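You operate a simulated robot arm through the tools that you are given. There is no shell and no other tool. Be economical: measure what you need, move in short steps, check, and stop when the job is done.

You are at the controls of a simulated robot arm. One attempt, no reset.

TASK
Empty the red bucket into the wooden tray and stir the rice till it stops steaming.
Fine: use the blue-grip paddle; put bucket and paddle back; then the orange clip goes on the tray's long side.

It is judged by the outcome, as a careful person would: the job done as asked, and still so three seconds after it is handed in. It fails if anything else is knocked over, pushed out of place, dropped, spilled or broken.

THE ROBOT
A 6-joint arm with a four-finger gripper on a trunk, on a base that drives. Base frame: it is fixed to the floor where the robot stands at the start and does not move with it; the origin is under the middle of the robot, x ahead of it, y to its left, z up; the surface under the hand at the start is at about z = 0.5. Lengths are in m, angles in rad, forces in N, time in s.
With the tool pointing down near the work surface it reaches from about 0.1 to 0.6 m from the robot's upright axis, wherever it stands. Its first joint turns from -2.897 to 2.897 rad. Places, roughly: blue-tag pallet [0.3, -2.6, 0]; green-tag pallet [-0.8, -2.6, 0]; inside of the blue-tag tool stand [0.6, -0.5, 0]; orange-tag pallet [-3.1, -2.6, 0]; pink-tag pallet [-2, -2.6, 0]; purple-tag pallet [-4.3, -2.6, 0]. Payload 3.43 kg.
The TCP is the grasp point between the finger pads, 0.03 m short of the fingertips. In the tool frame z runs along the fingers and y along their closing line. Largest opening 0.12 m; the body of the gripper starts 0.085 m behind the TCP.
Orientation is that of the tool frame in the base frame, as a unit quaternion [x, y, z, w]. With the fingers straight down and closing along the base's y, the tool's x points along the base's -x, its y along +y and its z along -z.

THE INTERFACE
- The arm moves only by the tool nudge_tool. Its argument "targets" is a list of rows, each a list of 7 numbers: the opening, from 0 (shut) to 1 (fully open), then the shift along the tool's x, y, z in m, then the turn, a rotation vector about the tool's x, y, z in rad. In form: [[jaw, x, y, z, wx, wy, wz], ...]. A call has 1 to 8 rows; each row shifts and turns the commanded pose from where the row before left it, along the tool's axes as they then stand. Rows are played at 5 a second. More than 0.05 m and 0.15 rad between two rows, or a gripper value outside its range, and nothing of the call is played. A pose out of reach is approached as far as the arm can. The call stops where the force on the tool passes 50 N (or 10 N more than at its start, if that is more) or the arm is blocked; 0.2 s more then pass. The fingers move at their own pace and stop on an object; they squeeze with about 36 N. The grip force told is the motor's: it shows also when the fingers shut on nothing. Time passes only in rows, and 0.2 s behind the last, so rows that do not move let the fingers close. The reply holds the time, the measured pose of the TCP, the force on the tool along the base axes, the opening and the grip force, in the units named above and with some noise, with the torque about the TCP (base axes, N m) and any sound that the robot's microphone picked up.
- Cameras (640 x 400 px; columns grow to the right, rows downward): "scene" is now at [0.035, 0.1149, 1.569]; the picture's right is [-0.41, -0.91, 0.00], its down [-0.69, 0.31, -0.66] and it looks along [0.60, -0.27, -0.75] (base axes); focal length 214 px, centre (320, 200). "wrist" rides on the gripper at [0.071, -0.017, -0.121] in the tool frame; the picture's right is [0.23, 0.97, 0.00], its down [-0.81, 0.19, -0.55] and it looks along [-0.54, 0.13, 0.83] (tool axes); focal length 275 px, centre (320, 200). There is no depth. A picture from a camera that has moved, and an enlarged one, comes with that camera's place and axes in the base frame and with its lens. The place of the scene camera against the robot may be out by one fixed shift of up to 0.025 m in any direction.
- snapshot(camera): a new picture of that camera. No time passes.
- raise_lower(by): slides the trunk up (or, below 0, down) by that many m; the arm and the scene camera ride with it, the base frame stays. It gives what a move gives, with no picture.
- base_move(legs): drives the robot by 1 to 6 legs, each [ahead, left, turn to the left] in m, m and rad, along the robot's own axes; the way and the turn of a leg run together, so that a leg with both is an arc; at most 1.5 m and 3.142 rad a leg. The arm and the cameras ride along, it lands a little off, and it stops where it bumps. It gives what a move gives.
- turn_head(pan, tilt): turns the head with the scene camera to pan (to the left, within 2.094 rad either way) and tilt (down, from -0.506 to 1.204), counted from straight ahead of the robot. It gives what a move gives.
- zoom(camera, box): a new picture of the part [left, top, right, bottom] of that camera's present view, enlarged. No time passes.
- close_job(): hands the job in; it is judged then, once.

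Go step by step. Nothing tells you exact positions but the pictures and the camera data: compare them with the known pose of the tool, close in by small moves and look again before you grip or let go. The budget is 120 turns and 90 pictures, counting those below and the enlarged ones. Unless the task says otherwise, let go and move clear before handing in, and close with one line.

The tools are called after ">>>" as name(argument=value, ...) on one line, values as JSON. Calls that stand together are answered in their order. nudge_tool: Moves the arm, as the interface text tells. Its arguments: {"type":"object","properties":{"targets":{"type":"array"}},"required":["targets"]} The other tools are called the same way: raise_lower (by) slides the trunk up or down; base_move (legs) drives the base; turn_head (pan, tilt) turns the head that bears the scene camera; snapshot (camera) takes a picture; zoom (camera, box) takes an enlarged picture of a part of a camera's view; close_job () hands the job in.

At the start:

```text
clock: 0.0
ee_pos: [0.4274, -0.253, 1.3436]
tcp_rot: [0.0, 1.0, -0.001, -0.001]
wrist_force: [0.9, -0.6, 0.0]
wrist_torque: [-0.01, 0.0, 0.01]
width: 0.1198
grip_force: 0.0
trunk travel left (down, up): [-0.075, 0.365]
robot x, y, heading: [0.003, -0.0005, -0.004]
head pan, tilt: [-0.426, 0.855]
```

scene: 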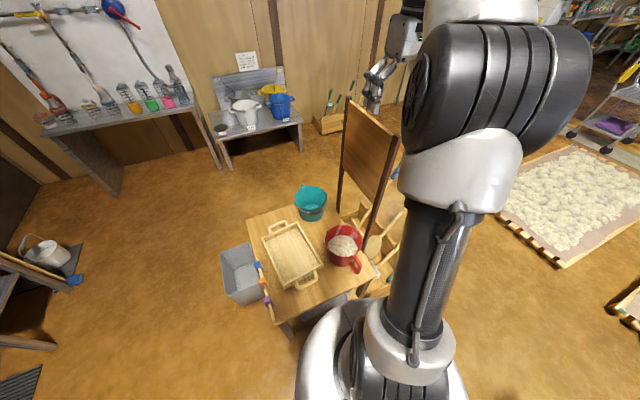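
wrist: 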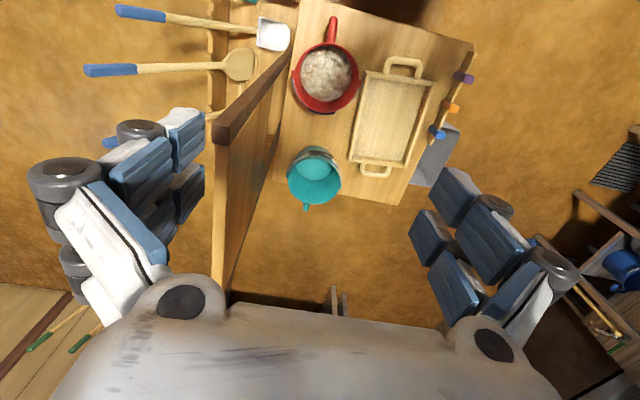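

I see a table ahead with a tray, a red rice bucket, a teal bucket, clips on the left edge, and a tool stand with blue-grip tools behind a panel on the right. I'll look closer before moving.

>>> zoom(camera="scene", box=[210, 170, 410, 310])

>>> zoom(camera="wrist", box=[80, 0, 320, 150])

>>> zoom(camera="wrist", box=[270, 0, 510, 150])

```text
2.86 times, centred on (310, 240) of scene
camera zoom: at [0.035, 0.1149, 1.569], right [-0.41, -0.91, 0.0], down [-0.69, 0.31, -0.66], along [0.6, -0.27, -0.75], focal length 613 px, centre (349, 86)
```

zoom: 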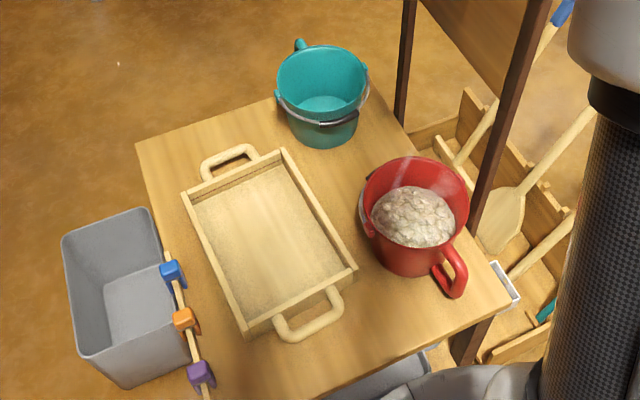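

```text
2.67 times, centred on (200, 75) of wrist
camera zoom: at [0.3562, -0.2688, 1.4639], right [-0.23, 0.97, 0.0], down [0.81, 0.19, 0.55], along [0.54, 0.13, -0.83], focal length 734 px, centre (640, 533)
```

zoom: 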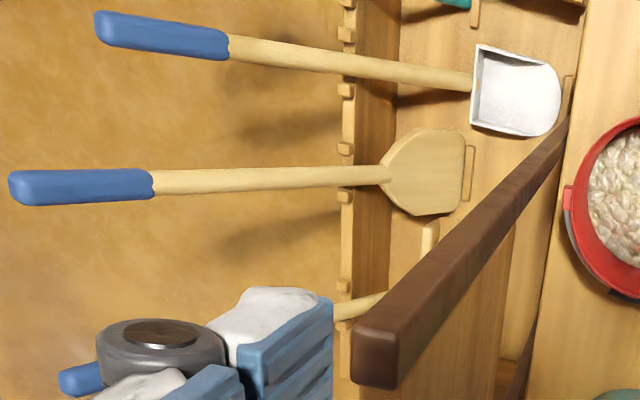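

```text
2.67 times, centred on (390, 75) of wrist
camera zoom: at [0.3562, -0.2688, 1.4639], right [-0.23, 0.97, 0.0], down [0.81, 0.19, 0.55], along [0.54, 0.13, -0.83], focal length 734 px, centre (133, 533)
```

zoom: 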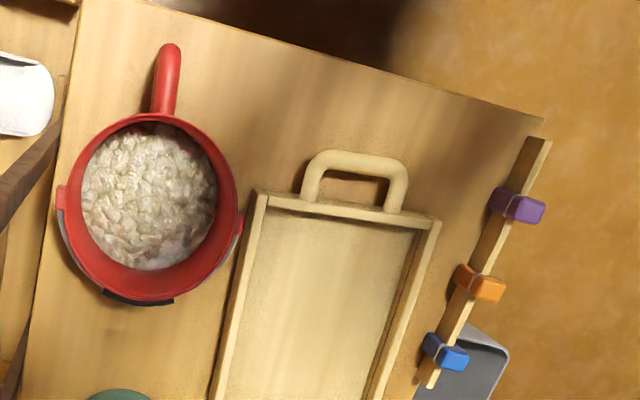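

The bucket's handle points toward the robot; the tray is to its left. I'll read the wall note and look at the tools and clips from other angles.

>>> zoom(camera="scene", box=[225, 40, 275, 75])

>>> zoom(camera="scene", box=[310, 90, 430, 310])

```text
11.43 times, centred on (250, 58) of scene
camera zoom: at [0.035, 0.1149, 1.569], right [-0.41, -0.91, 0.0], down [-0.69, 0.31, -0.66], along [0.6, -0.27, -0.75], focal length 2451 px, centre (1120, 1829)
```

zoom: 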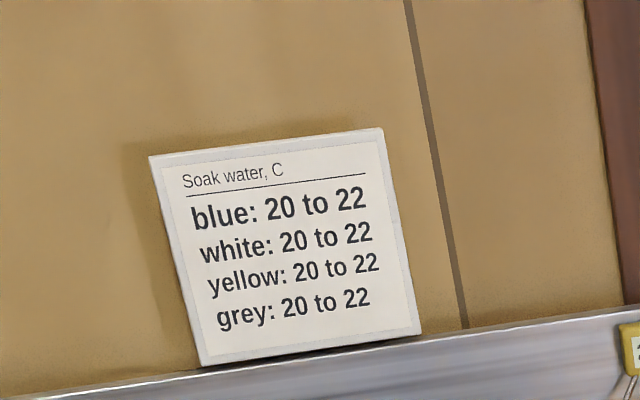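

```text
1.82 times, centred on (370, 200) of scene
camera zoom: at [0.035, 0.1149, 1.569], right [-0.41, -0.91, 0.0], down [-0.69, 0.31, -0.66], along [0.6, -0.27, -0.75], focal length 390 px, centre (229, 200)
```

zoom: 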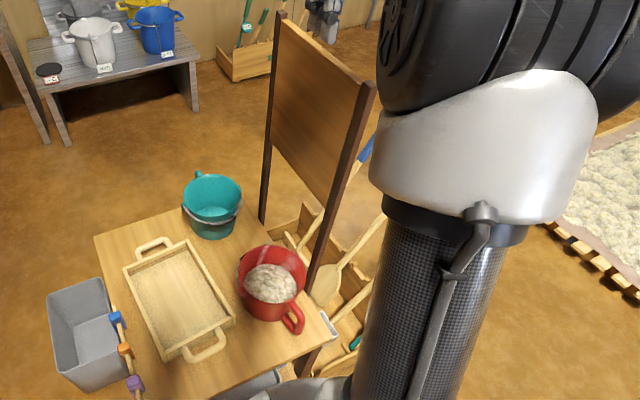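

The table spans about x 0.31–0.94, y −0.31–0.21; the panel stands at y ≈ −0.33 from x ≈ 0.45, about 1.2 high. I'll move the hand left and lower it above the bucket handle to look closer.

>>> nudge_tool(targets=[[1, 0.03, 0.03, 0, 0, 0, 0], [1, 0.03, 0.02, 0.02, 0, 0, 0], [1, 0, 0, 0.05, 0, 0, 0], [1, 0, 0, 0.05, 0, 0, 0], [1, 0, 0, 0.05, 0, 0, 0], [1, 0, 0, 0.05, 0, 0, 0], [1, 0, 0, 0.05, 0, 0, 0], [1, 0, 0, 0.05, 0, 0, 0]])

>>> snapshot(camera="wrist")

>>> snapshot(camera="scene")

```text
clock: 1.8
ee_pos: [0.3632, -0.2066, 1.0226]
tcp_rot: [0.0, 1.0, 0.0, 0.0]
wrist_force: [0.4, 0.1, 0.0]
wrist_torque: [0.03, 0.02, -0.01]
width: 0.1197
grip_force: 0.0
trunk travel left (down, up): [-0.075, 0.365]
robot x, y, heading: [-0.0005, -0.0015, -0.0]
head pan, tilt: [-0.426, 0.855]
```

```text
82 pictures are left
camera wrist: at [0.2919, -0.2235, 1.1433], right [-0.23, 0.97, 0.0], down [0.81, 0.19, 0.55], along [0.54, 0.13, -0.83], focal length 275 px, centre (320, 200)
```

wrist: 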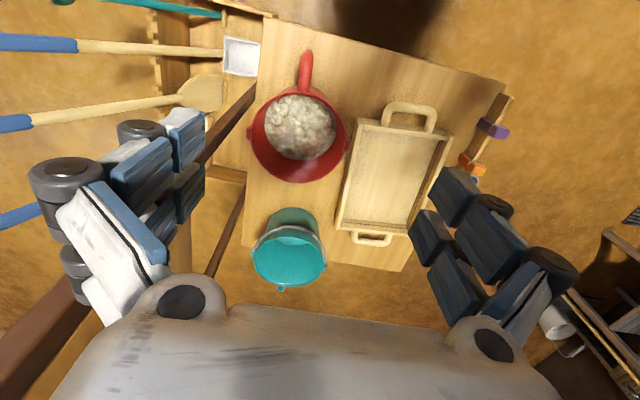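

```text
81 pictures are left
camera scene: at [0.0356, 0.1145, 1.569], right [-0.41, -0.91, 0.0], down [-0.69, 0.31, -0.66], along [0.6, -0.27, -0.76], focal length 214 px, centre (320, 200)
```

scene: 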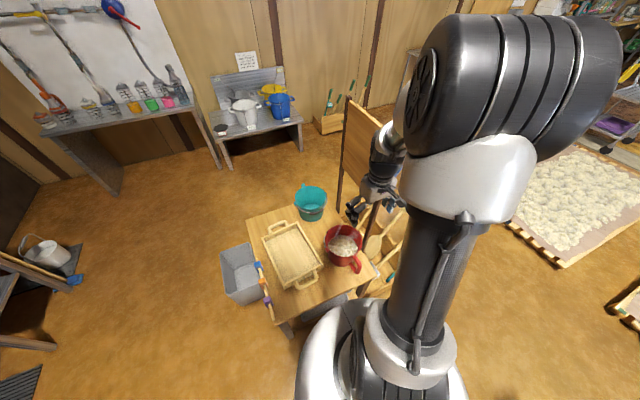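

The handle's outer end is at about (0.35, −0.23, 0.59), the bucket rim centre around (0.505, −0.22). I'll back off toward the robot and lower for a close view of the handle.

>>> nudge_tool(targets=[[1, 0.04, 0, 0.03, 0, 0, 0], [1, 0.04, -0.01, 0.04, 0, 0, 0], [1, 0.03, -0.01, 0.05, 0, 0, 0], [1, 0, 0, 0.05, 0, 0, 0], [1, 0, 0, 0.05, 0, 0, 0]])

>>> snapshot(camera="wrist")

>>> zoom(camera="scene", box=[240, 170, 440, 310])

```text
refused: row 2 steps farther than a row can; nothing moved
```

```text
80 pictures are left
camera wrist: at [0.2919, -0.2235, 1.1433], right [-0.23, 0.97, 0.0], down [0.81, 0.19, 0.55], along [0.54, 0.13, -0.83], focal length 275 px, centre (320, 200)
```

wrist: 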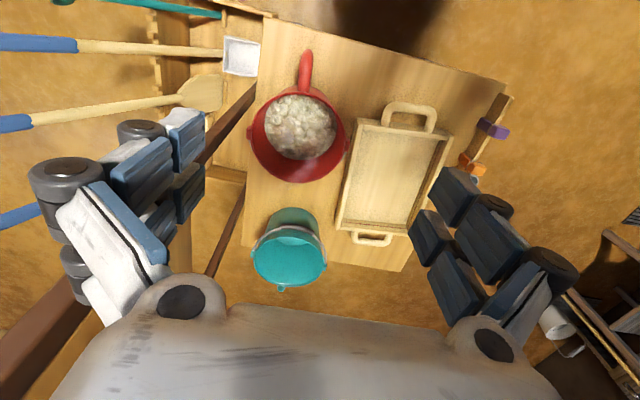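

```text
2.86 times, centred on (340, 240) of scene
camera zoom: at [0.0356, 0.1145, 1.569], right [-0.41, -0.91, 0.0], down [-0.69, 0.31, -0.66], along [0.6, -0.27, -0.76], focal length 613 px, centre (263, 86)
```

zoom: 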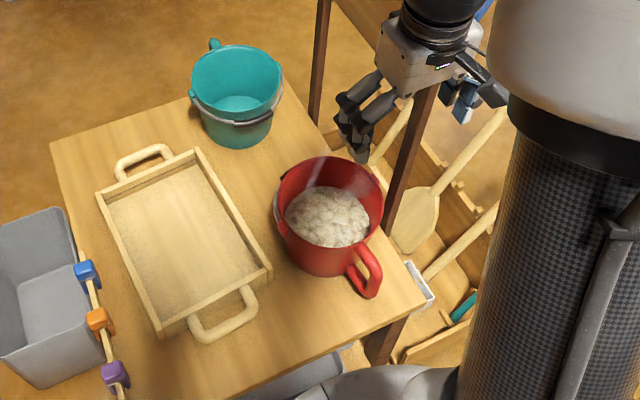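

Row length was over the limit; same move in smaller rows.

>>> nudge_tool(targets=[[1, 0.035, 0, 0.03, 0, 0, 0], [1, 0.035, -0.01, 0.03, 0, 0, 0], [1, 0.03, -0.01, 0.035, 0, 0, 0], [1, 0, 0, 0.05, 0, 0, 0], [1, 0, 0, 0.05, 0, 0, 0], [1, 0, 0, 0.05, 0, 0, 0]])

>>> snapshot(camera="wrist")

```text
clock: 3.2
ee_pos: [0.268, -0.225, 0.7783]
tcp_rot: [0.0, 1.0, -0.001, 0.0]
wrist_force: [-1.0, 0.3, 0.9]
wrist_torque: [-0.01, -0.02, 0.01]
width: 0.1197
grip_force: 0.0
trunk travel left (down, up): [-0.075, 0.365]
robot x, y, heading: [-0.001, -0.0038, -0.0]
head pan, tilt: [-0.426, 0.855]
```

```text
78 pictures are left
camera wrist: at [0.1967, -0.2414, 0.8995], right [-0.23, 0.97, 0.0], down [0.81, 0.19, 0.55], along [0.54, 0.13, -0.83], focal length 275 px, centre (320, 200)
```

wrist: 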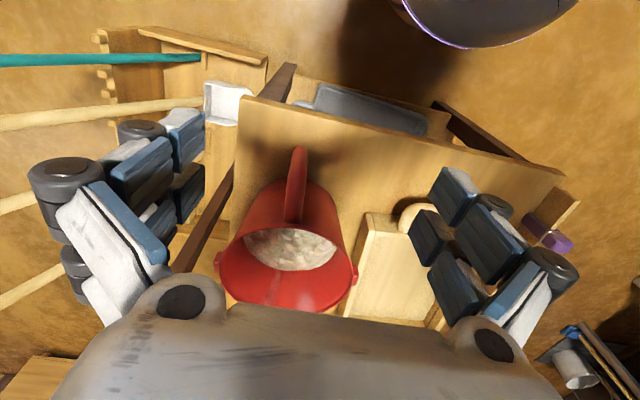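

Closer look at the handle.

>>> zoom(camera="wrist", box=[200, 120, 400, 310])

```text
2.11 times, centred on (300, 215) of wrist
camera zoom: at [0.1967, -0.2414, 0.8995], right [-0.23, 0.97, 0.0], down [0.81, 0.19, 0.55], along [0.54, 0.13, -0.83], focal length 580 px, centre (362, 168)
```

zoom: 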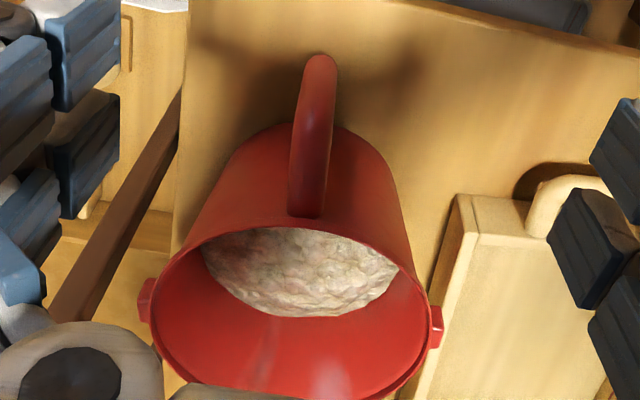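

The handle is a D-loop: outer vertical bar at x ≈ 0.355, y ≈ −0.231, z ≈ 0.55–0.63; the rim is at z ≈ 0.655. I'll move above it and descend partly, then check.

>>> nudge_tool(targets=[[0.6, -0.045, -0.003, 0, 0, 0, 0], [0.6, -0.042, -0.003, 0, 0, 0, 0], [0.6, 0, 0, 0.05, 0, 0, 0], [0.6, 0, 0, 0.05, 0, 0, 0], [0.6, 0, 0, 0, 0, 0, 0]])

>>> snapshot(camera="wrist")

>>> zoom(camera="scene", box=[270, 190, 430, 310])

```text
clock: 4.4
ee_pos: [0.3511, -0.2265, 0.6812]
tcp_rot: [0.0, 1.0, 0.0, -0.001]
wrist_force: [0.7, 0.0, 0.1]
wrist_torque: [0.0, 0.02, 0.01]
width: 0.0718
grip_force: 0.0
trunk travel left (down, up): [-0.075, 0.365]
robot x, y, heading: [-0.0013, 0.0013, -0.002]
head pan, tilt: [-0.426, 0.855]
```

```text
76 pictures are left
camera wrist: at [0.2802, -0.243, 0.8013], right [-0.23, 0.97, 0.0], down [0.81, 0.19, 0.55], along [0.54, 0.13, -0.83], focal length 275 px, centre (320, 200)
```

wrist: 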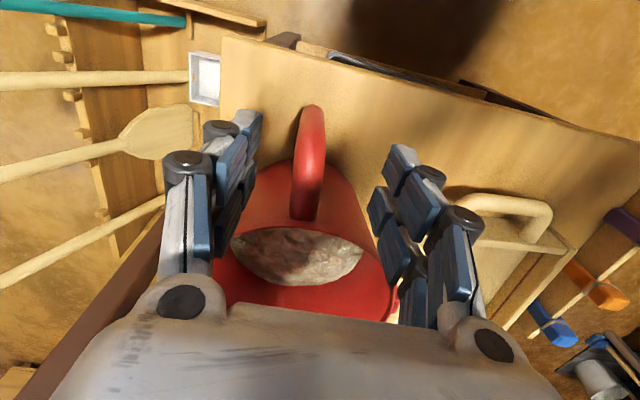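

```text
3.33 times, centred on (350, 250) of scene
camera zoom: at [0.0351, 0.1149, 1.5691], right [-0.41, -0.91, 0.0], down [-0.69, 0.31, -0.66], along [0.6, -0.27, -0.75], focal length 715 px, centre (220, 33)
```

zoom: 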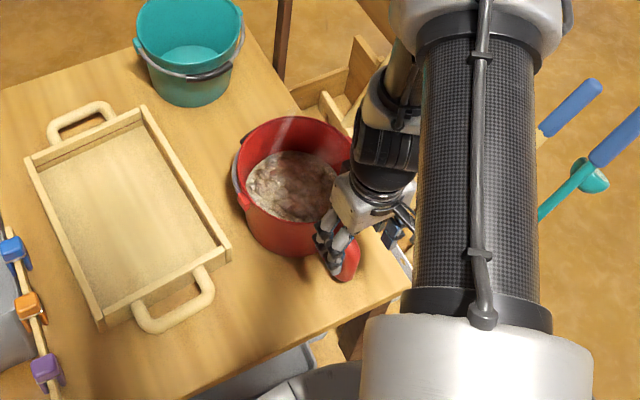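

The handle lies between the fingers, at y ≈ −0.232. I'll shift slightly, descend to z ≈ 0.592 and close.

>>> nudge_tool(targets=[[0.6, -0.007, -0.005, 0.03, 0, 0, 0], [0.6, 0, 0, 0.03, 0, 0, 0], [0.6, 0, 0, 0.03, 0, 0, 0], [0.2, 0, 0, 0, 0, 0, 0], [0, 0, 0, 0, 0, 0, 0], [0, 0, 0, 0, 0, 0, 0], [0, 0, 0, 0, 0, 0, 0], [0, 0, 0, 0, 0, 0, 0]])

>>> snapshot(camera="wrist")

```text
clock: 6.2
ee_pos: [0.3604, -0.23, 0.5887]
tcp_rot: [0.001, 1.0, 0.0, 0.0]
wrist_force: [-1.6, -0.1, 0.2]
wrist_torque: [-0.01, 0.0, 0.03]
width: 0.0211
grip_force: 36.0
trunk travel left (down, up): [-0.075, 0.365]
robot x, y, heading: [0.0021, 0.0043, -0.003]
head pan, tilt: [-0.426, 0.855]
```

```text
74 pictures are left
camera wrist: at [0.2878, -0.2478, 0.7094], right [-0.23, 0.97, 0.0], down [0.81, 0.19, 0.55], along [0.54, 0.13, -0.83], focal length 275 px, centre (320, 200)
```

wrist: 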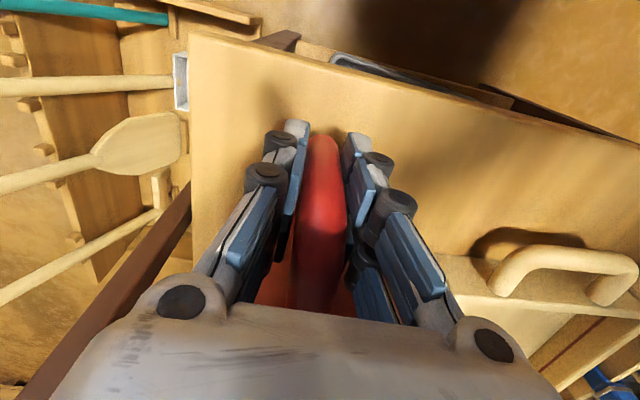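

Gripped, width 21 mm. I'll lift a little and read the torque to see whether the bucket holds level.

>>> nudge_tool(targets=[[0, 0, 0, -0.006, 0, 0, 0], [0, 0, 0, -0.008, 0, 0, 0], [0, 0, 0, 0, 0, 0, 0]])

>>> zoom(camera="scene", box=[270, 190, 430, 310])

```text
clock: 7.0
ee_pos: [0.3616, -0.2323, 0.6036]
tcp_rot: [0.0, 1.0, 0.0, 0.0]
wrist_force: [-0.2, -0.2, -5.5]
wrist_torque: [0.0, 0.19, 0.07]
width: 0.0206
grip_force: 36.3
trunk travel left (down, up): [-0.075, 0.365]
robot x, y, heading: [-0.0002, -0.0011, 0.003]
head pan, tilt: [-0.426, 0.855]
```

```text
3.33 times, centred on (350, 250) of scene
camera zoom: at [0.0353, 0.1147, 1.5691], right [-0.41, -0.91, 0.0], down [-0.69, 0.31, -0.66], along [0.6, -0.27, -0.75], focal length 715 px, centre (220, 33)
```

zoom: 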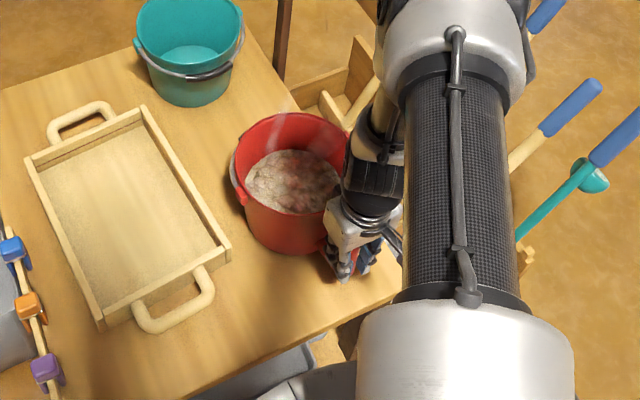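

The load reads 5.5 N with small torque, so the bucket may not be fully off the table. I'll lift a bit more and watch.

>>> nudge_tool(targets=[[0, 0, 0, -0.006, 0, 0, 0], [0, 0, 0, -0.006, 0, 0, 0], [0, 0, 0, 0, 0, 0, 0], [0, 0, 0, 0, 0, 0, 0]])

>>> zoom(camera="scene", box=[270, 190, 430, 310])

```text
clock: 8.0
ee_pos: [0.3606, -0.2309, 0.6144]
tcp_rot: [0.0, 1.0, 0.001, 0.0]
wrist_force: [-0.5, 0.9, -9.0]
wrist_torque: [-0.03, 1.1, 0.07]
width: 0.0202
grip_force: 36.2
trunk travel left (down, up): [-0.075, 0.365]
robot x, y, heading: [0.0004, -0.0043, -0.006]
head pan, tilt: [-0.426, 0.855]
```

```text
3.33 times, centred on (350, 250) of scene
camera zoom: at [0.0358, 0.1146, 1.569], right [-0.41, -0.91, 0.0], down [-0.69, 0.31, -0.66], along [0.6, -0.27, -0.76], focal length 715 px, centre (220, 33)
```

zoom: 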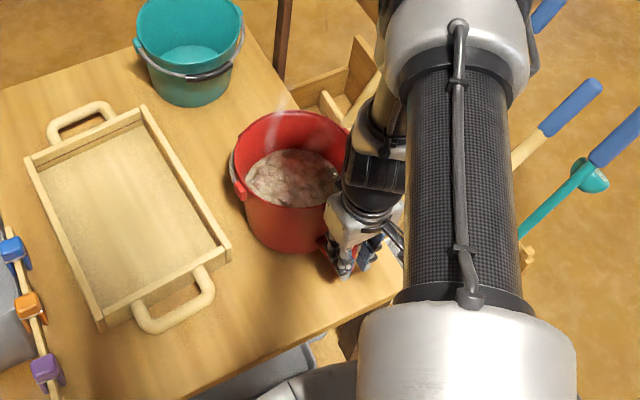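

Force 9 N, torque 1.1 N·m: the bucket is now off the table and holding. Lift further gently.

>>> nudge_tool(targets=[[0, 0, 0, -0.015, 0, 0, 0], [0, 0, 0, -0.02, 0, 0, 0], [0, 0, 0, -0.02, 0, 0, 0], [0, 0, 0, -0.015, 0, 0, 0], [0, 0, 0, 0, 0, 0, 0]])

>>> zoom(camera="scene", box=[270, 190, 430, 310])

```text
clock: 9.2
ee_pos: [0.3624, -0.2326, 0.6826]
tcp_rot: [0.0, 1.0, 0.0, 0.0]
wrist_force: [1.0, 0.8, -6.5]
wrist_torque: [0.01, 0.4, -0.01]
width: 0.0209
grip_force: 35.8
trunk travel left (down, up): [-0.075, 0.365]
robot x, y, heading: [0.0027, 0.0019, -0.005]
head pan, tilt: [-0.426, 0.855]
```

```text
3.33 times, centred on (350, 250) of scene
camera zoom: at [0.0355, 0.1147, 1.569], right [-0.41, -0.91, 0.0], down [-0.69, 0.31, -0.66], along [0.6, -0.27, -0.75], focal length 715 px, centre (220, 33)
```

zoom: 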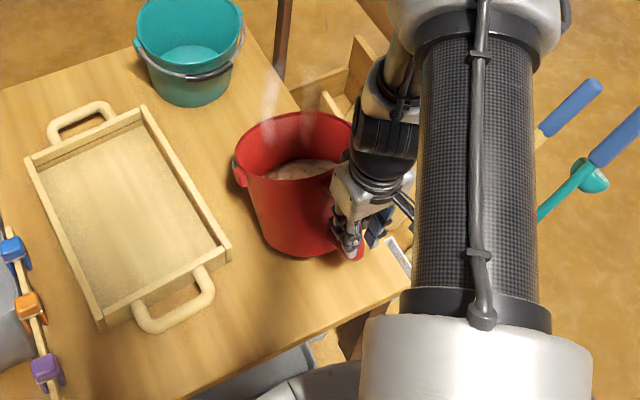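

The bucket is drooping forward in the grip (torsional slip). I'll set it back down gently and re-grip stronger.

>>> nudge_tool(targets=[[0, 0, 0, 0.02, 0, 0, 0], [0, 0, 0, 0.02, 0, 0, 0], [0, 0, 0, 0.02, 0, 0, 0], [0, 0, 0, 0.015, 0, 0, 0], [0, 0, 0, 0.01, 0, 0, 0], [0, 0, 0, 0.007, 0, 0, 0], [0, 0, 0, 0, 0, 0, 0]])

>>> zoom(camera="scene", box=[270, 190, 430, 310])

```text
clock: 10.8
ee_pos: [0.3592, -0.233, 0.5921]
tcp_rot: [0.0, 1.0, 0.0, 0.0]
wrist_force: [-16.1, 5.2, 34.1]
wrist_torque: [-0.15, -0.41, 0.18]
width: 0.0198
grip_force: 36.5
trunk travel left (down, up): [-0.075, 0.365]
robot x, y, heading: [0.0, 0.0015, 0.001]
head pan, tilt: [-0.426, 0.855]
```

```text
3.33 times, centred on (350, 250) of scene
camera zoom: at [0.0317, 0.1167, 1.5693], right [-0.41, -0.91, 0.0], down [-0.69, 0.31, -0.66], along [0.6, -0.27, -0.75], focal length 715 px, centre (220, 33)
```

zoom: 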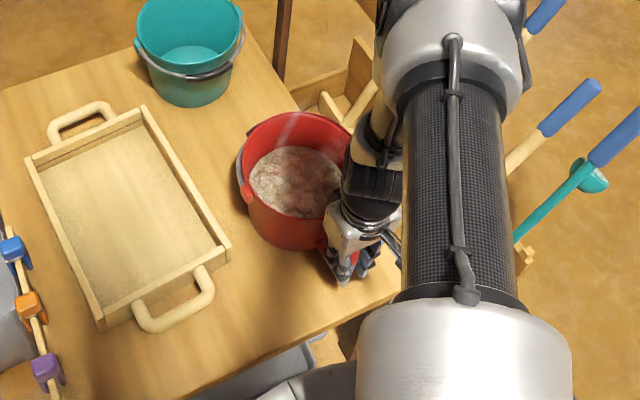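

The bucket is back upright on the table. I'll release, rise, and look again for a stronger grip.

>>> nudge_tool(targets=[[0.3, 0, 0, -0.002, 0, 0, 0], [0.6, 0, 0, 0, 0, 0, 0], [0.6, 0, 0, 0, 0, 0, 0], [0.6, 0.02, 0, -0.045, 0, 0, 0], [0.6, 0.03, 0, -0.04, 0, 0, 0], [0.6, 0.04, 0, -0.02, 0, 0.15, 0], [0.6, 0.03, 0, 0, 0, 0.15, 0], [0.6, 0, 0, 0, 0, 0.15, 0]])

>>> snapshot(camera="wrist")

```text
clock: 12.6
ee_pos: [0.283, -0.2601, 0.6852]
tcp_rot: [-0.084, 0.986, -0.046, -0.136]
wrist_force: [-0.7, 5.9, -0.1]
wrist_torque: [-0.4, -0.04, -0.16]
width: 0.0719
grip_force: 0.2
out of reach, approached as far as the arm can: row 6, 7
trunk travel left (down, up): [-0.075, 0.365]
robot x, y, heading: [0.0014, 0.0023, -0.004]
head pan, tilt: [-0.426, 0.855]
```

```text
69 pictures are left
camera wrist: at [0.2495, -0.2736, 0.8232], right [-0.39, 0.92, 0.0], down [0.88, 0.37, 0.29], along [0.27, 0.11, -0.96], focal length 275 px, centre (320, 200)
```

wrist: 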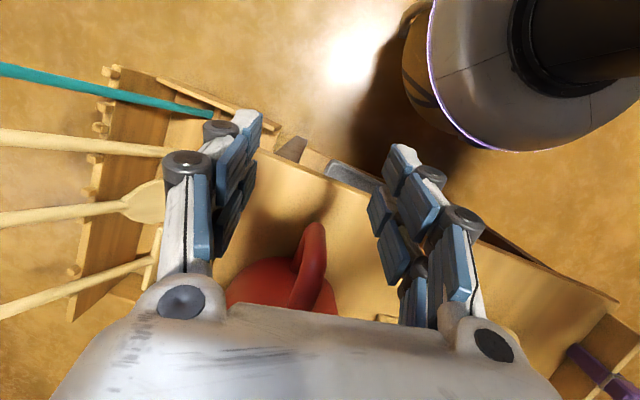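

That pitch was out of reach; I'll undo the tilt and check the pose.

>>> nudge_tool(targets=[[0.6, 0, 0, -0.02, 0, -0.15, 0], [0.6, 0, 0, -0.02, 0, -0.15, 0], [0.6, 0, 0, 0, 0, 0, 0]])

```text
clock: 13.4
ee_pos: [0.2843, -0.2525, 0.7145]
tcp_rot: [0.0, 0.999, -0.039, -0.033]
wrist_force: [1.0, -0.4, -0.5]
wrist_torque: [-0.03, -0.02, -0.02]
width: 0.0721
grip_force: 0.2
out of reach, approached as far as the arm can: row 2
trunk travel left (down, up): [-0.075, 0.365]
robot x, y, heading: [0.0021, -0.0018, 0.006]
head pan, tilt: [-0.426, 0.855]
```

A friction grip on the handle is weak in torsion. A better grip is on the rim wall, at the near-left arc between handle and bail ear, with the fingers straddling the wall (the rice is ~8 cm below the rim). I'll straighten the tool, yaw 45° and move above that rim point.

>>> nudge_tool(targets=[[0.6, 0, 0, -0.03, -0.07, -0.06, 0], [0.6, -0.02, 0.03, -0.03, 0, 0, -0.13], [0.6, -0.02, 0.03, -0.03, 0, 0, -0.13], [0.6, -0.02, 0.03, 0, 0, 0, -0.13], [0.6, -0.02, 0.03, 0, 0, 0, -0.13], [0.6, -0.02, 0, 0, 0, 0, -0.13], [0.6, 0, 0, 0, 0, 0, -0.135], [0.6, 0, 0, 0, 0, 0, 0]])

>>> snapshot(camera="wrist")

>>> zoom(camera="scene", box=[230, 170, 430, 310])

```text
clock: 15.2
ee_pos: [0.3625, -0.0539, 0.789]
tcp_rot: [-0.289, 0.957, -0.008, -0.001]
wrist_force: [0.5, -0.7, 0.0]
wrist_torque: [0.05, -0.01, -0.01]
width: 0.0721
grip_force: 0.0
out of reach, approached as far as the arm can: row 2, 3, 6, 7
trunk travel left (down, up): [-0.075, 0.365]
robot x, y, heading: [-0.0026, -0.004, -0.002]
head pan, tilt: [-0.426, 0.855]
```

```text
68 pictures are left
camera wrist: at [0.312, -0.1051, 0.9102], right [-0.73, 0.68, -0.01], down [0.57, 0.62, 0.55], along [0.38, 0.39, -0.84], focal length 275 px, centre (320, 200)
```

wrist: 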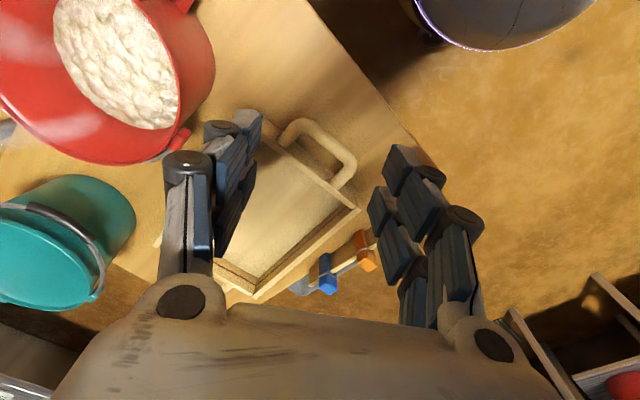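

```text
2.86 times, centred on (330, 240) of scene
camera zoom: at [0.035, 0.1153, 1.569], right [-0.41, -0.91, 0.0], down [-0.69, 0.31, -0.66], along [0.6, -0.27, -0.75], focal length 613 px, centre (291, 86)
```

zoom: 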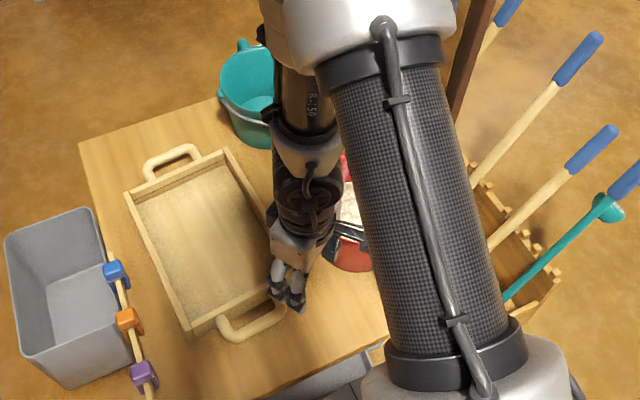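

Yaw settled at about +34° from default, which still suits a grip on the near-left rim. I'll move above the rim point (≈0.449, −0.137) and look.

>>> nudge_tool(targets=[[0.6, -0.009, -0.04, 0, 0, 0, 0], [0.6, -0.009, -0.04, 0, 0, 0, 0], [0.6, -0.009, -0.037, 0, 0, 0, 0], [0.6, 0, 0, 0, 0, 0, 0]])

>>> snapshot(camera="wrist")

```text
clock: 16.2
ee_pos: [0.4074, -0.0812, 0.7857]
tcp_rot: [-0.289, 0.957, 0.01, 0.035]
wrist_force: [-0.4, 0.5, 0.9]
wrist_torque: [-0.01, -0.02, 0.02]
width: 0.0722
grip_force: 0.0
out of reach, approached as far as the arm can: row 1, 2, 3
trunk travel left (down, up): [-0.075, 0.365]
robot x, y, heading: [0.0017, -0.0037, 0.002]
head pan, tilt: [-0.426, 0.855]
```

```text
66 pictures are left
camera wrist: at [0.3502, -0.1391, 0.9017], right [-0.73, 0.68, -0.02], down [0.53, 0.59, 0.61], along [0.43, 0.44, -0.79], focal length 275 px, centre (320, 200)
```

wrist: 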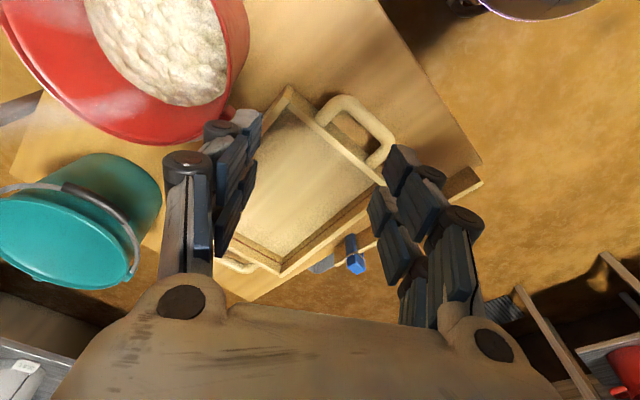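

The wrist yaw hits a joint limit at this azimuth. Driving the robot 0.2 m to the right will give room; first I retract the arm a little.

>>> nudge_tool(targets=[[0.6, 0.02, 0.01, -0.03, 0, 0, 0], [0.6, 0.02, 0.01, -0.03, 0, 0, 0], [0.6, 0.02, 0.01, -0.02, 0, 0, 0]])

>>> base_move(legs=[[0, -0.2, 0]])

>>> snapshot(camera="wrist")

```text
clock: 17.0
ee_pos: [0.3394, -0.1142, 0.867]
tcp_rot: [-0.288, 0.958, -0.008, 0.001]
wrist_force: [-0.1, 0.3, -0.4]
wrist_torque: [0.04, 0.03, -0.03]
width: 0.0721
grip_force: 0.1
trunk travel left (down, up): [-0.075, 0.365]
robot x, y, heading: [-0.0014, -0.0016, -0.001]
head pan, tilt: [-0.426, 0.855]
```

```text
clock: 18.6
ee_pos: [0.3405, -0.3177, 0.8666]
tcp_rot: [-0.285, 0.958, -0.008, 0.0]
wrist_force: [0.3, -0.1, 1.1]
wrist_torque: [0.04, -0.02, -0.01]
width: 0.0719
grip_force: 0.1
trunk travel left (down, up): [-0.075, 0.365]
robot x, y, heading: [0.0033, -0.2055, 0.001]
head pan, tilt: [-0.426, 0.855]
```

```text
65 pictures are left
camera wrist: at [0.2889, -0.369, 0.988], right [-0.73, 0.69, -0.01], down [0.57, 0.61, 0.55], along [0.38, 0.39, -0.84], focal length 275 px, centre (320, 200)
```

wrist: 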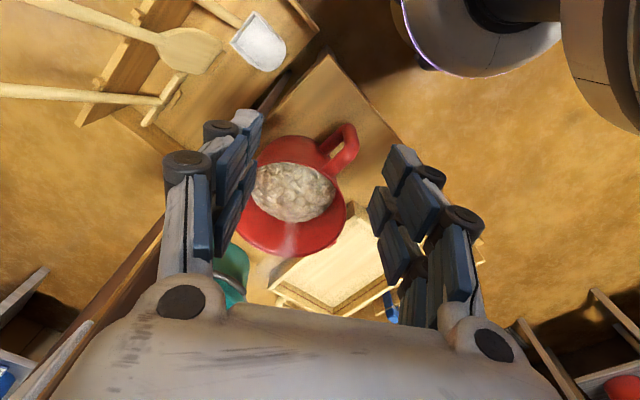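

The bucket is centred at about (0.495, −0.230), rim radius ≈ 0.09. I'll finish the 45° yaw, move over the near-left rim point and tilt the fingers to match the wall taper.

>>> nudge_tool(targets=[[0.5, 0, 0, 0, 0, 0, -0.1], [0.5, 0, 0, 0, 0, 0, -0.107], [0.5, -0.043, 0.013, 0, 0, 0, 0], [0.5, -0.043, 0.013, 0, 0, 0, 0], [0.5, -0.043, 0.013, 0.01, 0, 0, 0], [0.5, -0.042, 0.013, 0.015, 0, 0, 0], [0.5, 0, 0, 0.05, 0, 0, 0], [0.5, 0, 0, 0.04, 0.12, 0, 0]])

>>> snapshot(camera="wrist")

>>> zoom(camera="scene", box=[200, 170, 400, 310])

```text
clock: 20.4
ee_pos: [0.421, -0.1634, 0.758]
tcp_rot: [-0.371, 0.927, -0.05, 0.011]
wrist_force: [2.2, -0.7, -0.3]
wrist_torque: [0.07, 0.15, 0.07]
width: 0.0601
grip_force: 0.0
out of reach, approached as far as the arm can: row 8
trunk travel left (down, up): [-0.075, 0.365]
robot x, y, heading: [0.0006, -0.2004, -0.007]
head pan, tilt: [-0.426, 0.855]
```

```text
64 pictures are left
camera wrist: at [0.3739, -0.2136, 0.8814], right [-0.84, 0.54, -0.09], down [0.42, 0.74, 0.52], along [0.35, 0.39, -0.85], focal length 275 px, centre (320, 200)
```

wrist: 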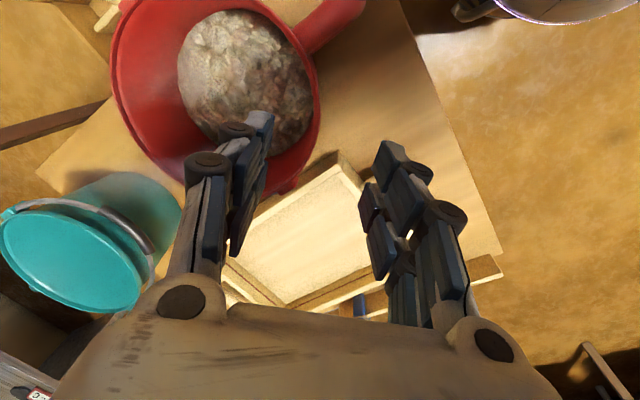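

```text
2.86 times, centred on (300, 240) of scene
camera zoom: at [0.0349, -0.0883, 1.5691], right [-0.42, -0.91, 0.0], down [-0.69, 0.31, -0.66], along [0.6, -0.27, -0.75], focal length 613 px, centre (377, 86)
```

zoom: 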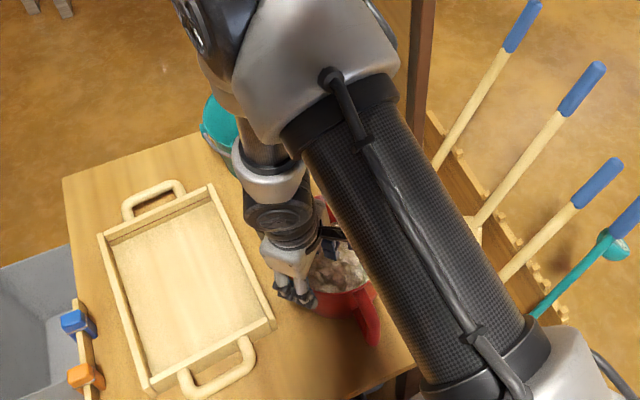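

Rim fit confirms centre (0.496, −0.231), r ≈ 0.089. I'll back the yaw off a bit from the limit, line up over the wall and check the pose.

>>> nudge_tool(targets=[[0.5, 0, 0, 0, 0, 0, 0.09], [0.5, -0.015, -0.003, 0.035, 0, 0, 0], [0.5, 0, 0, 0, 0, 0, 0]])

>>> snapshot(camera="wrist")

```text
clock: 21.2
ee_pos: [0.4398, -0.1585, 0.7243]
tcp_rot: [-0.341, 0.937, -0.063, 0.026]
wrist_force: [-0.2, -0.8, 0.4]
wrist_torque: [0.01, 0.06, 0.02]
width: 0.0599
grip_force: 0.1
trunk travel left (down, up): [-0.075, 0.365]
robot x, y, heading: [0.0009, -0.2025, 0.0]
head pan, tilt: [-0.426, 0.855]
```

```text
62 pictures are left
camera wrist: at [0.3854, -0.205, 0.8463], right [-0.8, 0.59, -0.13], down [0.45, 0.72, 0.53], along [0.41, 0.36, -0.84], focal length 275 px, centre (320, 200)
```

wrist: 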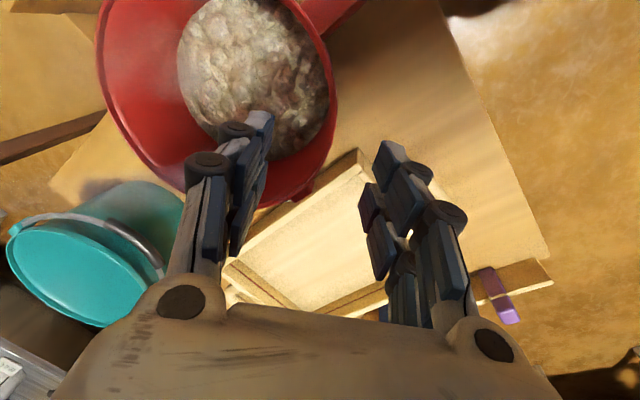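

Aligned well; descend along the tilted axis over the rim wall to z ≈ 0.615 and close.

>>> nudge_tool(targets=[[0.5, 0, 0.002, 0.037, 0, 0, 0], [0.5, 0, 0.002, 0.037, 0, 0, 0], [0.5, 0, 0.002, 0.036, 0, 0, 0], [0.5, 0, 0, 0, 0, 0, 0]])

>>> snapshot(camera="wrist")

```text
clock: 22.2
ee_pos: [0.4468, -0.1652, 0.6134]
tcp_rot: [-0.342, 0.937, -0.062, 0.026]
wrist_force: [-0.3, -0.2, 0.1]
wrist_torque: [0.0, -0.03, 0.0]
width: 0.06
grip_force: 0.0
trunk travel left (down, up): [-0.075, 0.365]
robot x, y, heading: [-0.0025, -0.202, -0.002]
head pan, tilt: [-0.426, 0.855]
```

```text
61 pictures are left
camera wrist: at [0.3917, -0.2113, 0.7349], right [-0.8, 0.59, -0.13], down [0.45, 0.72, 0.53], along [0.41, 0.36, -0.84], focal length 275 px, centre (320, 200)
```

wrist: 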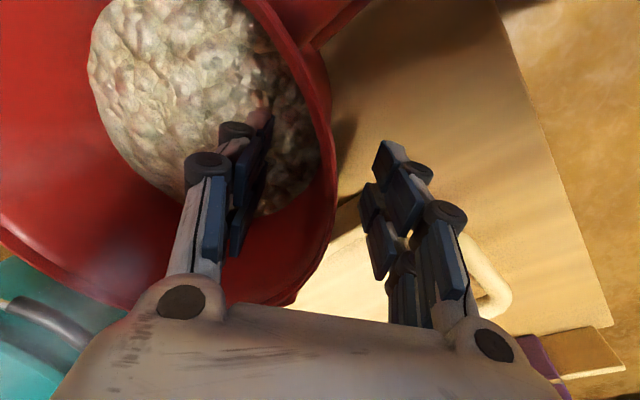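

The rim passes between the fingers. Close.

>>> nudge_tool(targets=[[0.25, 0, 0, 0, 0, 0, 0], [0, 0, 0, 0, 0, 0, 0], [0, 0, 0, 0, 0, 0, 0], [0, 0, 0, 0, 0, 0, 0], [0, 0, 0, 0, 0, 0, 0]])

>>> nudge_tool(targets=[[0, 0, 0, -0.008, 0, 0, 0], [0, 0, 0, -0.008, 0, 0, 0], [0, 0, 0, -0.006, 0, 0, 0], [0, 0, 0, 0, 0, 0, 0]])

>>> snapshot(camera="wrist")

```text
clock: 23.4
ee_pos: [0.4454, -0.1643, 0.6135]
tcp_rot: [-0.341, 0.938, -0.062, 0.024]
wrist_force: [-3.2, 2.7, 0.9]
wrist_torque: [0.93, 0.57, 0.07]
width: 0.0125
grip_force: 36.3
trunk travel left (down, up): [-0.075, 0.365]
robot x, y, heading: [-0.0005, -0.2027, -0.007]
head pan, tilt: [-0.426, 0.855]
```

```text
clock: 24.4
ee_pos: [0.4439, -0.1625, 0.6357]
tcp_rot: [-0.342, 0.937, -0.062, 0.024]
wrist_force: [0.1, -0.1, -12.0]
wrist_torque: [0.66, 0.55, -0.02]
width: 0.0123
grip_force: 35.6
trunk travel left (down, up): [-0.075, 0.365]
robot x, y, heading: [0.0001, -0.2067, -0.004]
head pan, tilt: [-0.426, 0.855]
```

```text
60 pictures are left
camera wrist: at [0.3891, -0.2092, 0.7587], right [-0.8, 0.59, -0.13], down [0.45, 0.72, 0.53], along [0.41, 0.36, -0.84], focal length 275 px, centre (320, 200)
```

wrist: 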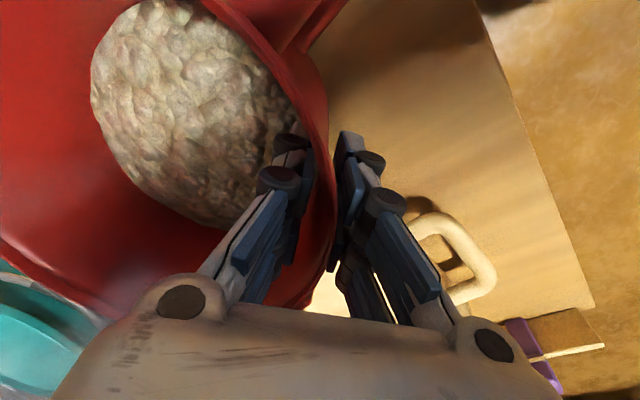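

Lifted: 12 N with lever ≈ 7 cm, geometry unchanged. Lift further and check level.

>>> nudge_tool(targets=[[0, 0, 0, -0.02, 0, 0, 0], [0, 0, 0, -0.025, 0, 0, 0], [0, 0, 0, -0.03, 0, 0, 0], [0, 0, 0, -0.025, 0, 0, 0], [0, 0, 0, 0, 0, 0, 0]])

>>> zoom(camera="scene", box=[200, 150, 400, 290])

>>> snapshot(camera="wrist")

```text
clock: 25.6
ee_pos: [0.4361, -0.1537, 0.7348]
tcp_rot: [-0.341, 0.938, -0.062, 0.025]
wrist_force: [-0.1, -0.4, -11.7]
wrist_torque: [0.63, 0.55, -0.02]
width: 0.0124
grip_force: 36.4
trunk travel left (down, up): [-0.075, 0.365]
robot x, y, heading: [-0.0021, -0.207, -0.008]
head pan, tilt: [-0.426, 0.855]
```

```text
2.86 times, centred on (300, 220) of scene
camera zoom: at [0.036, -0.0881, 1.5689], right [-0.42, -0.91, 0.0], down [-0.69, 0.31, -0.66], along [0.6, -0.27, -0.76], focal length 613 px, centre (377, 143)
```

zoom: 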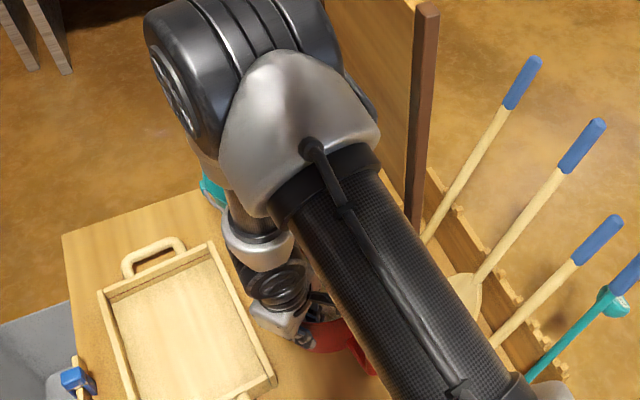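

```text
58 pictures are left
camera wrist: at [0.382, -0.2002, 0.8576], right [-0.8, 0.59, -0.13], down [0.45, 0.72, 0.53], along [0.41, 0.36, -0.84], focal length 275 px, centre (320, 200)
```

wrist: 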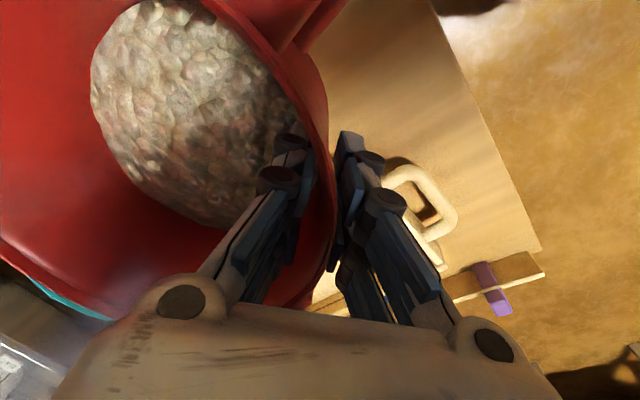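

The bucket hangs stably and level. Now raise to ~0.87 and move left, clear of the panel and over the tray area.

>>> nudge_tool(targets=[[0, 0, 0, -0.04, 0, 0, 0], [0, 0, 0, -0.04, 0, 0, 0], [0, -0.012, 0.008, -0.04, 0, 0, 0], [0, -0.025, 0.016, -0.03, 0, 0, 0], [0, -0.035, 0.023, 0, 0, 0, 0], [0, -0.035, 0.023, 0, 0, 0, 0], [0, -0.035, 0.023, 0, 0, 0, 0], [0, -0.02, 0.013, 0, 0, 0, 0]])

>>> snapshot(camera="scene")

```text
clock: 27.4
ee_pos: [0.4783, 0.0487, 0.8669]
tcp_rot: [-0.341, 0.938, -0.063, 0.024]
wrist_force: [-0.8, 1.3, -11.8]
wrist_torque: [0.57, 0.56, -0.04]
width: 0.0121
grip_force: 36.0
trunk travel left (down, up): [-0.075, 0.365]
robot x, y, heading: [0.0008, -0.205, -0.004]
head pan, tilt: [-0.426, 0.855]
```

```text
57 pictures are left
camera scene: at [0.0361, -0.0873, 1.5689], right [-0.42, -0.91, 0.0], down [-0.69, 0.31, -0.66], along [0.6, -0.27, -0.75], focal length 214 px, centre (320, 200)
```

scene: 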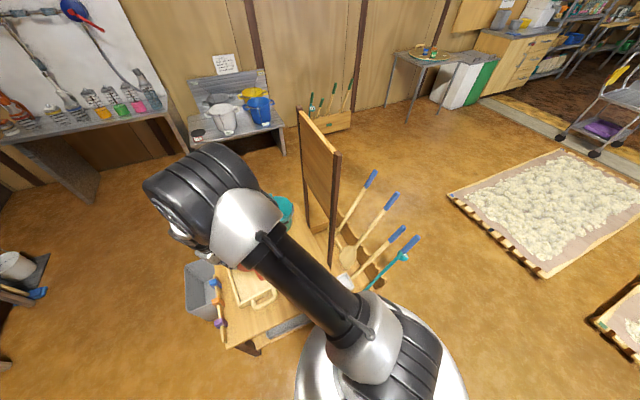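

Holding well. Now yaw the bucket (clockwise, bucket swinging toward the robot side) so that it can be tipped with the wrist toward the robot.

>>> nudge_tool(targets=[[0, 0, 0, 0, 0, 0, 0.13], [0, 0, 0, 0, 0, 0, 0.15], [0, 0, 0, 0, 0, 0, 0.15], [0, 0, 0, 0, 0, 0, 0.15], [0, 0, 0, 0, 0, 0, 0.15], [0, 0, 0, 0, 0, 0, 0.15]])

>>> nudge_tool(targets=[[0, 0, 0, 0, 0, 0, 0.15], [0, 0, 0, 0, 0, 0, 0.15], [0, 0, 0, 0, 0, 0, 0.15], [0, 0, 0, 0, 0, 0, 0.15], [0, 0, 0, 0, 0, 0, 0.15], [0, 0, 0, 0, 0, 0, 0.15], [0, 0, 0, 0, 0, 0, 0]])

>>> snapshot(camera="wrist")

>>> zoom(camera="scene", box=[140, 130, 420, 330])

```text
clock: 28.8
ee_pos: [0.4796, 0.046, 0.8705]
tcp_rot: [0.092, 0.993, -0.046, 0.049]
wrist_force: [0.3, 0.4, -11.3]
wrist_torque: [0.85, -0.09, 0.01]
width: 0.0127
grip_force: 36.4
trunk travel left (down, up): [-0.075, 0.365]
robot x, y, heading: [0.0008, -0.2037, -0.006]
head pan, tilt: [-0.426, 0.855]
```

```text
clock: 30.4
ee_pos: [0.48, 0.0455, 0.8703]
tcp_rot: [0.514, 0.855, -0.02, 0.064]
wrist_force: [0.3, -0.1, -11.7]
wrist_torque: [0.46, -0.64, 0.01]
width: 0.0123
grip_force: 36.0
trunk travel left (down, up): [-0.075, 0.365]
robot x, y, heading: [-0.0002, -0.2014, -0.003]
head pan, tilt: [-0.426, 0.855]
```

```text
56 pictures are left
camera wrist: at [0.4209, 0.1127, 0.9812], right [0.75, 0.66, 0.0], down [0.49, -0.57, 0.66], along [0.44, -0.5, -0.75], focal length 275 px, centre (320, 200)
```

wrist: 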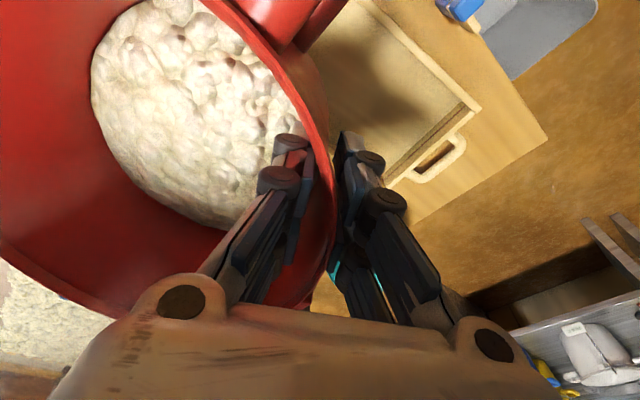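

```text
2.00 times, centred on (280, 230) of scene
camera zoom: at [0.0359, -0.0878, 1.5689], right [-0.42, -0.91, 0.0], down [-0.69, 0.31, -0.66], along [0.6, -0.27, -0.75], focal length 429 px, centre (400, 140)
```

zoom: 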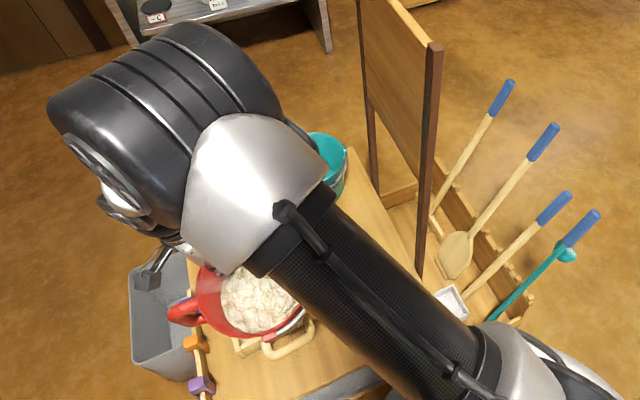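

The yaw worked and the rice is steady. To have ample reach while tipping I'll drive 0.15 m left, then bring the hand to the tray while starting the tilt.

>>> base_move(legs=[[0, 0.15, 0]])

```text
clock: 31.8
ee_pos: [0.4805, 0.1974, 0.8699]
tcp_rot: [0.515, 0.855, -0.021, 0.064]
wrist_force: [-0.5, 0.5, -11.3]
wrist_torque: [0.43, -0.65, -0.05]
width: 0.0129
grip_force: 36.1
trunk travel left (down, up): [-0.075, 0.365]
robot x, y, heading: [-0.0014, -0.0508, -0.01]
head pan, tilt: [-0.426, 0.855]
```

Move over the tray and begin the tilt.

>>> nudge_tool(targets=[[0, -0.036, 0.016, 0.01, 0, 0, 0], [0, -0.036, 0.016, 0.01, 0, 0, 0], [0, -0.036, 0.016, 0.01, 0, 0, 0], [0, -0.036, 0.016, 0.01, -0.1, 0, 0], [0, -0.036, 0.016, 0.01, -0.15, 0, 0], [0, 0, 0, 0, -0.15, 0, 0], [0, 0, 0, 0, -0.15, 0, 0], [0, 0, 0, 0, 0, 0, 0]])

>>> snapshot(camera="scene")

>>> snapshot(camera="wrist")

```text
clock: 33.6
ee_pos: [0.6423, 0.0667, 0.8497]
tcp_rot: [0.486, 0.831, 0.184, 0.199]
wrist_force: [0.0, -0.3, -11.8]
wrist_torque: [0.28, -0.31, -0.06]
width: 0.0125
grip_force: 35.9
out of reach, approached as far as the arm can: row 7
trunk travel left (down, up): [-0.075, 0.365]
robot x, y, heading: [0.003, -0.0498, -0.009]
head pan, tilt: [-0.426, 0.855]
```

```text
54 pictures are left
camera scene: at [0.0373, 0.0647, 1.5689], right [-0.42, -0.91, 0.0], down [-0.69, 0.32, -0.66], along [0.6, -0.27, -0.76], focal length 214 px, centre (320, 200)
```

scene: 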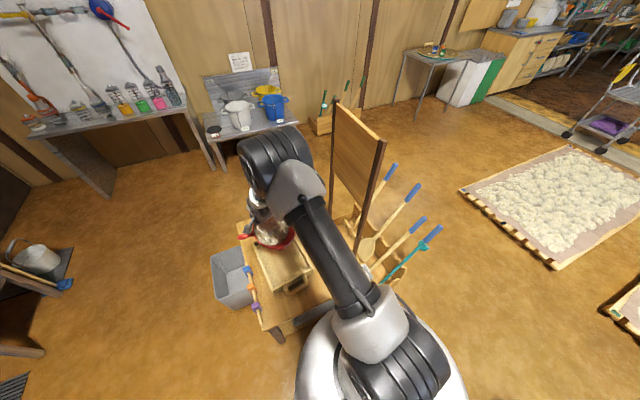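

```text
53 pictures are left
camera wrist: at [0.5363, 0.1088, 0.933], right [0.61, 0.65, 0.45], down [0.22, -0.69, 0.69], along [0.76, -0.32, -0.56], focal length 275 px, centre (320, 200)
```

wrist: 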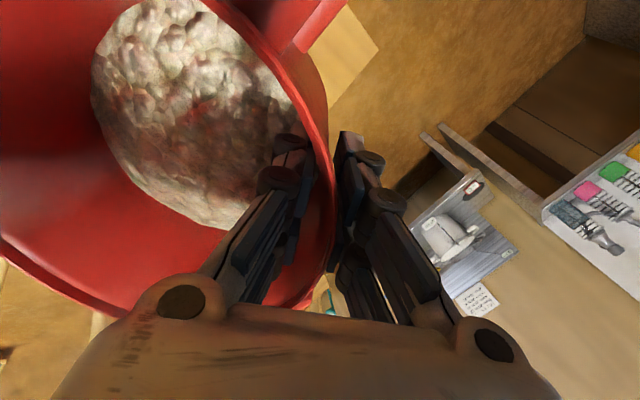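

Tilt is about 0.55 rad, rice still in place, but the arm hit a limit there. I'll come in a few cm toward the robot and continue tilting.

>>> nudge_tool(targets=[[0, 0, -0.026, -0.015, 0, 0, 0], [0, 0, -0.026, -0.015, 0, 0, 0], [0, 0, 0, 0, -0.1, 0, 0], [0, 0, 0, 0, -0.1, 0, 0], [0, 0, 0, 0, -0.1, 0, 0]])

```text
clock: 34.8
ee_pos: [0.5911, 0.0394, 0.8474]
tcp_rot: [0.45, 0.795, 0.305, 0.271]
wrist_force: [0.1, 0.1, -10.9]
wrist_torque: [0.19, -0.06, 0.01]
width: 0.0123
grip_force: 36.5
trunk travel left (down, up): [-0.075, 0.365]
robot x, y, heading: [0.0003, -0.052, -0.005]
head pan, tilt: [-0.426, 0.855]
```

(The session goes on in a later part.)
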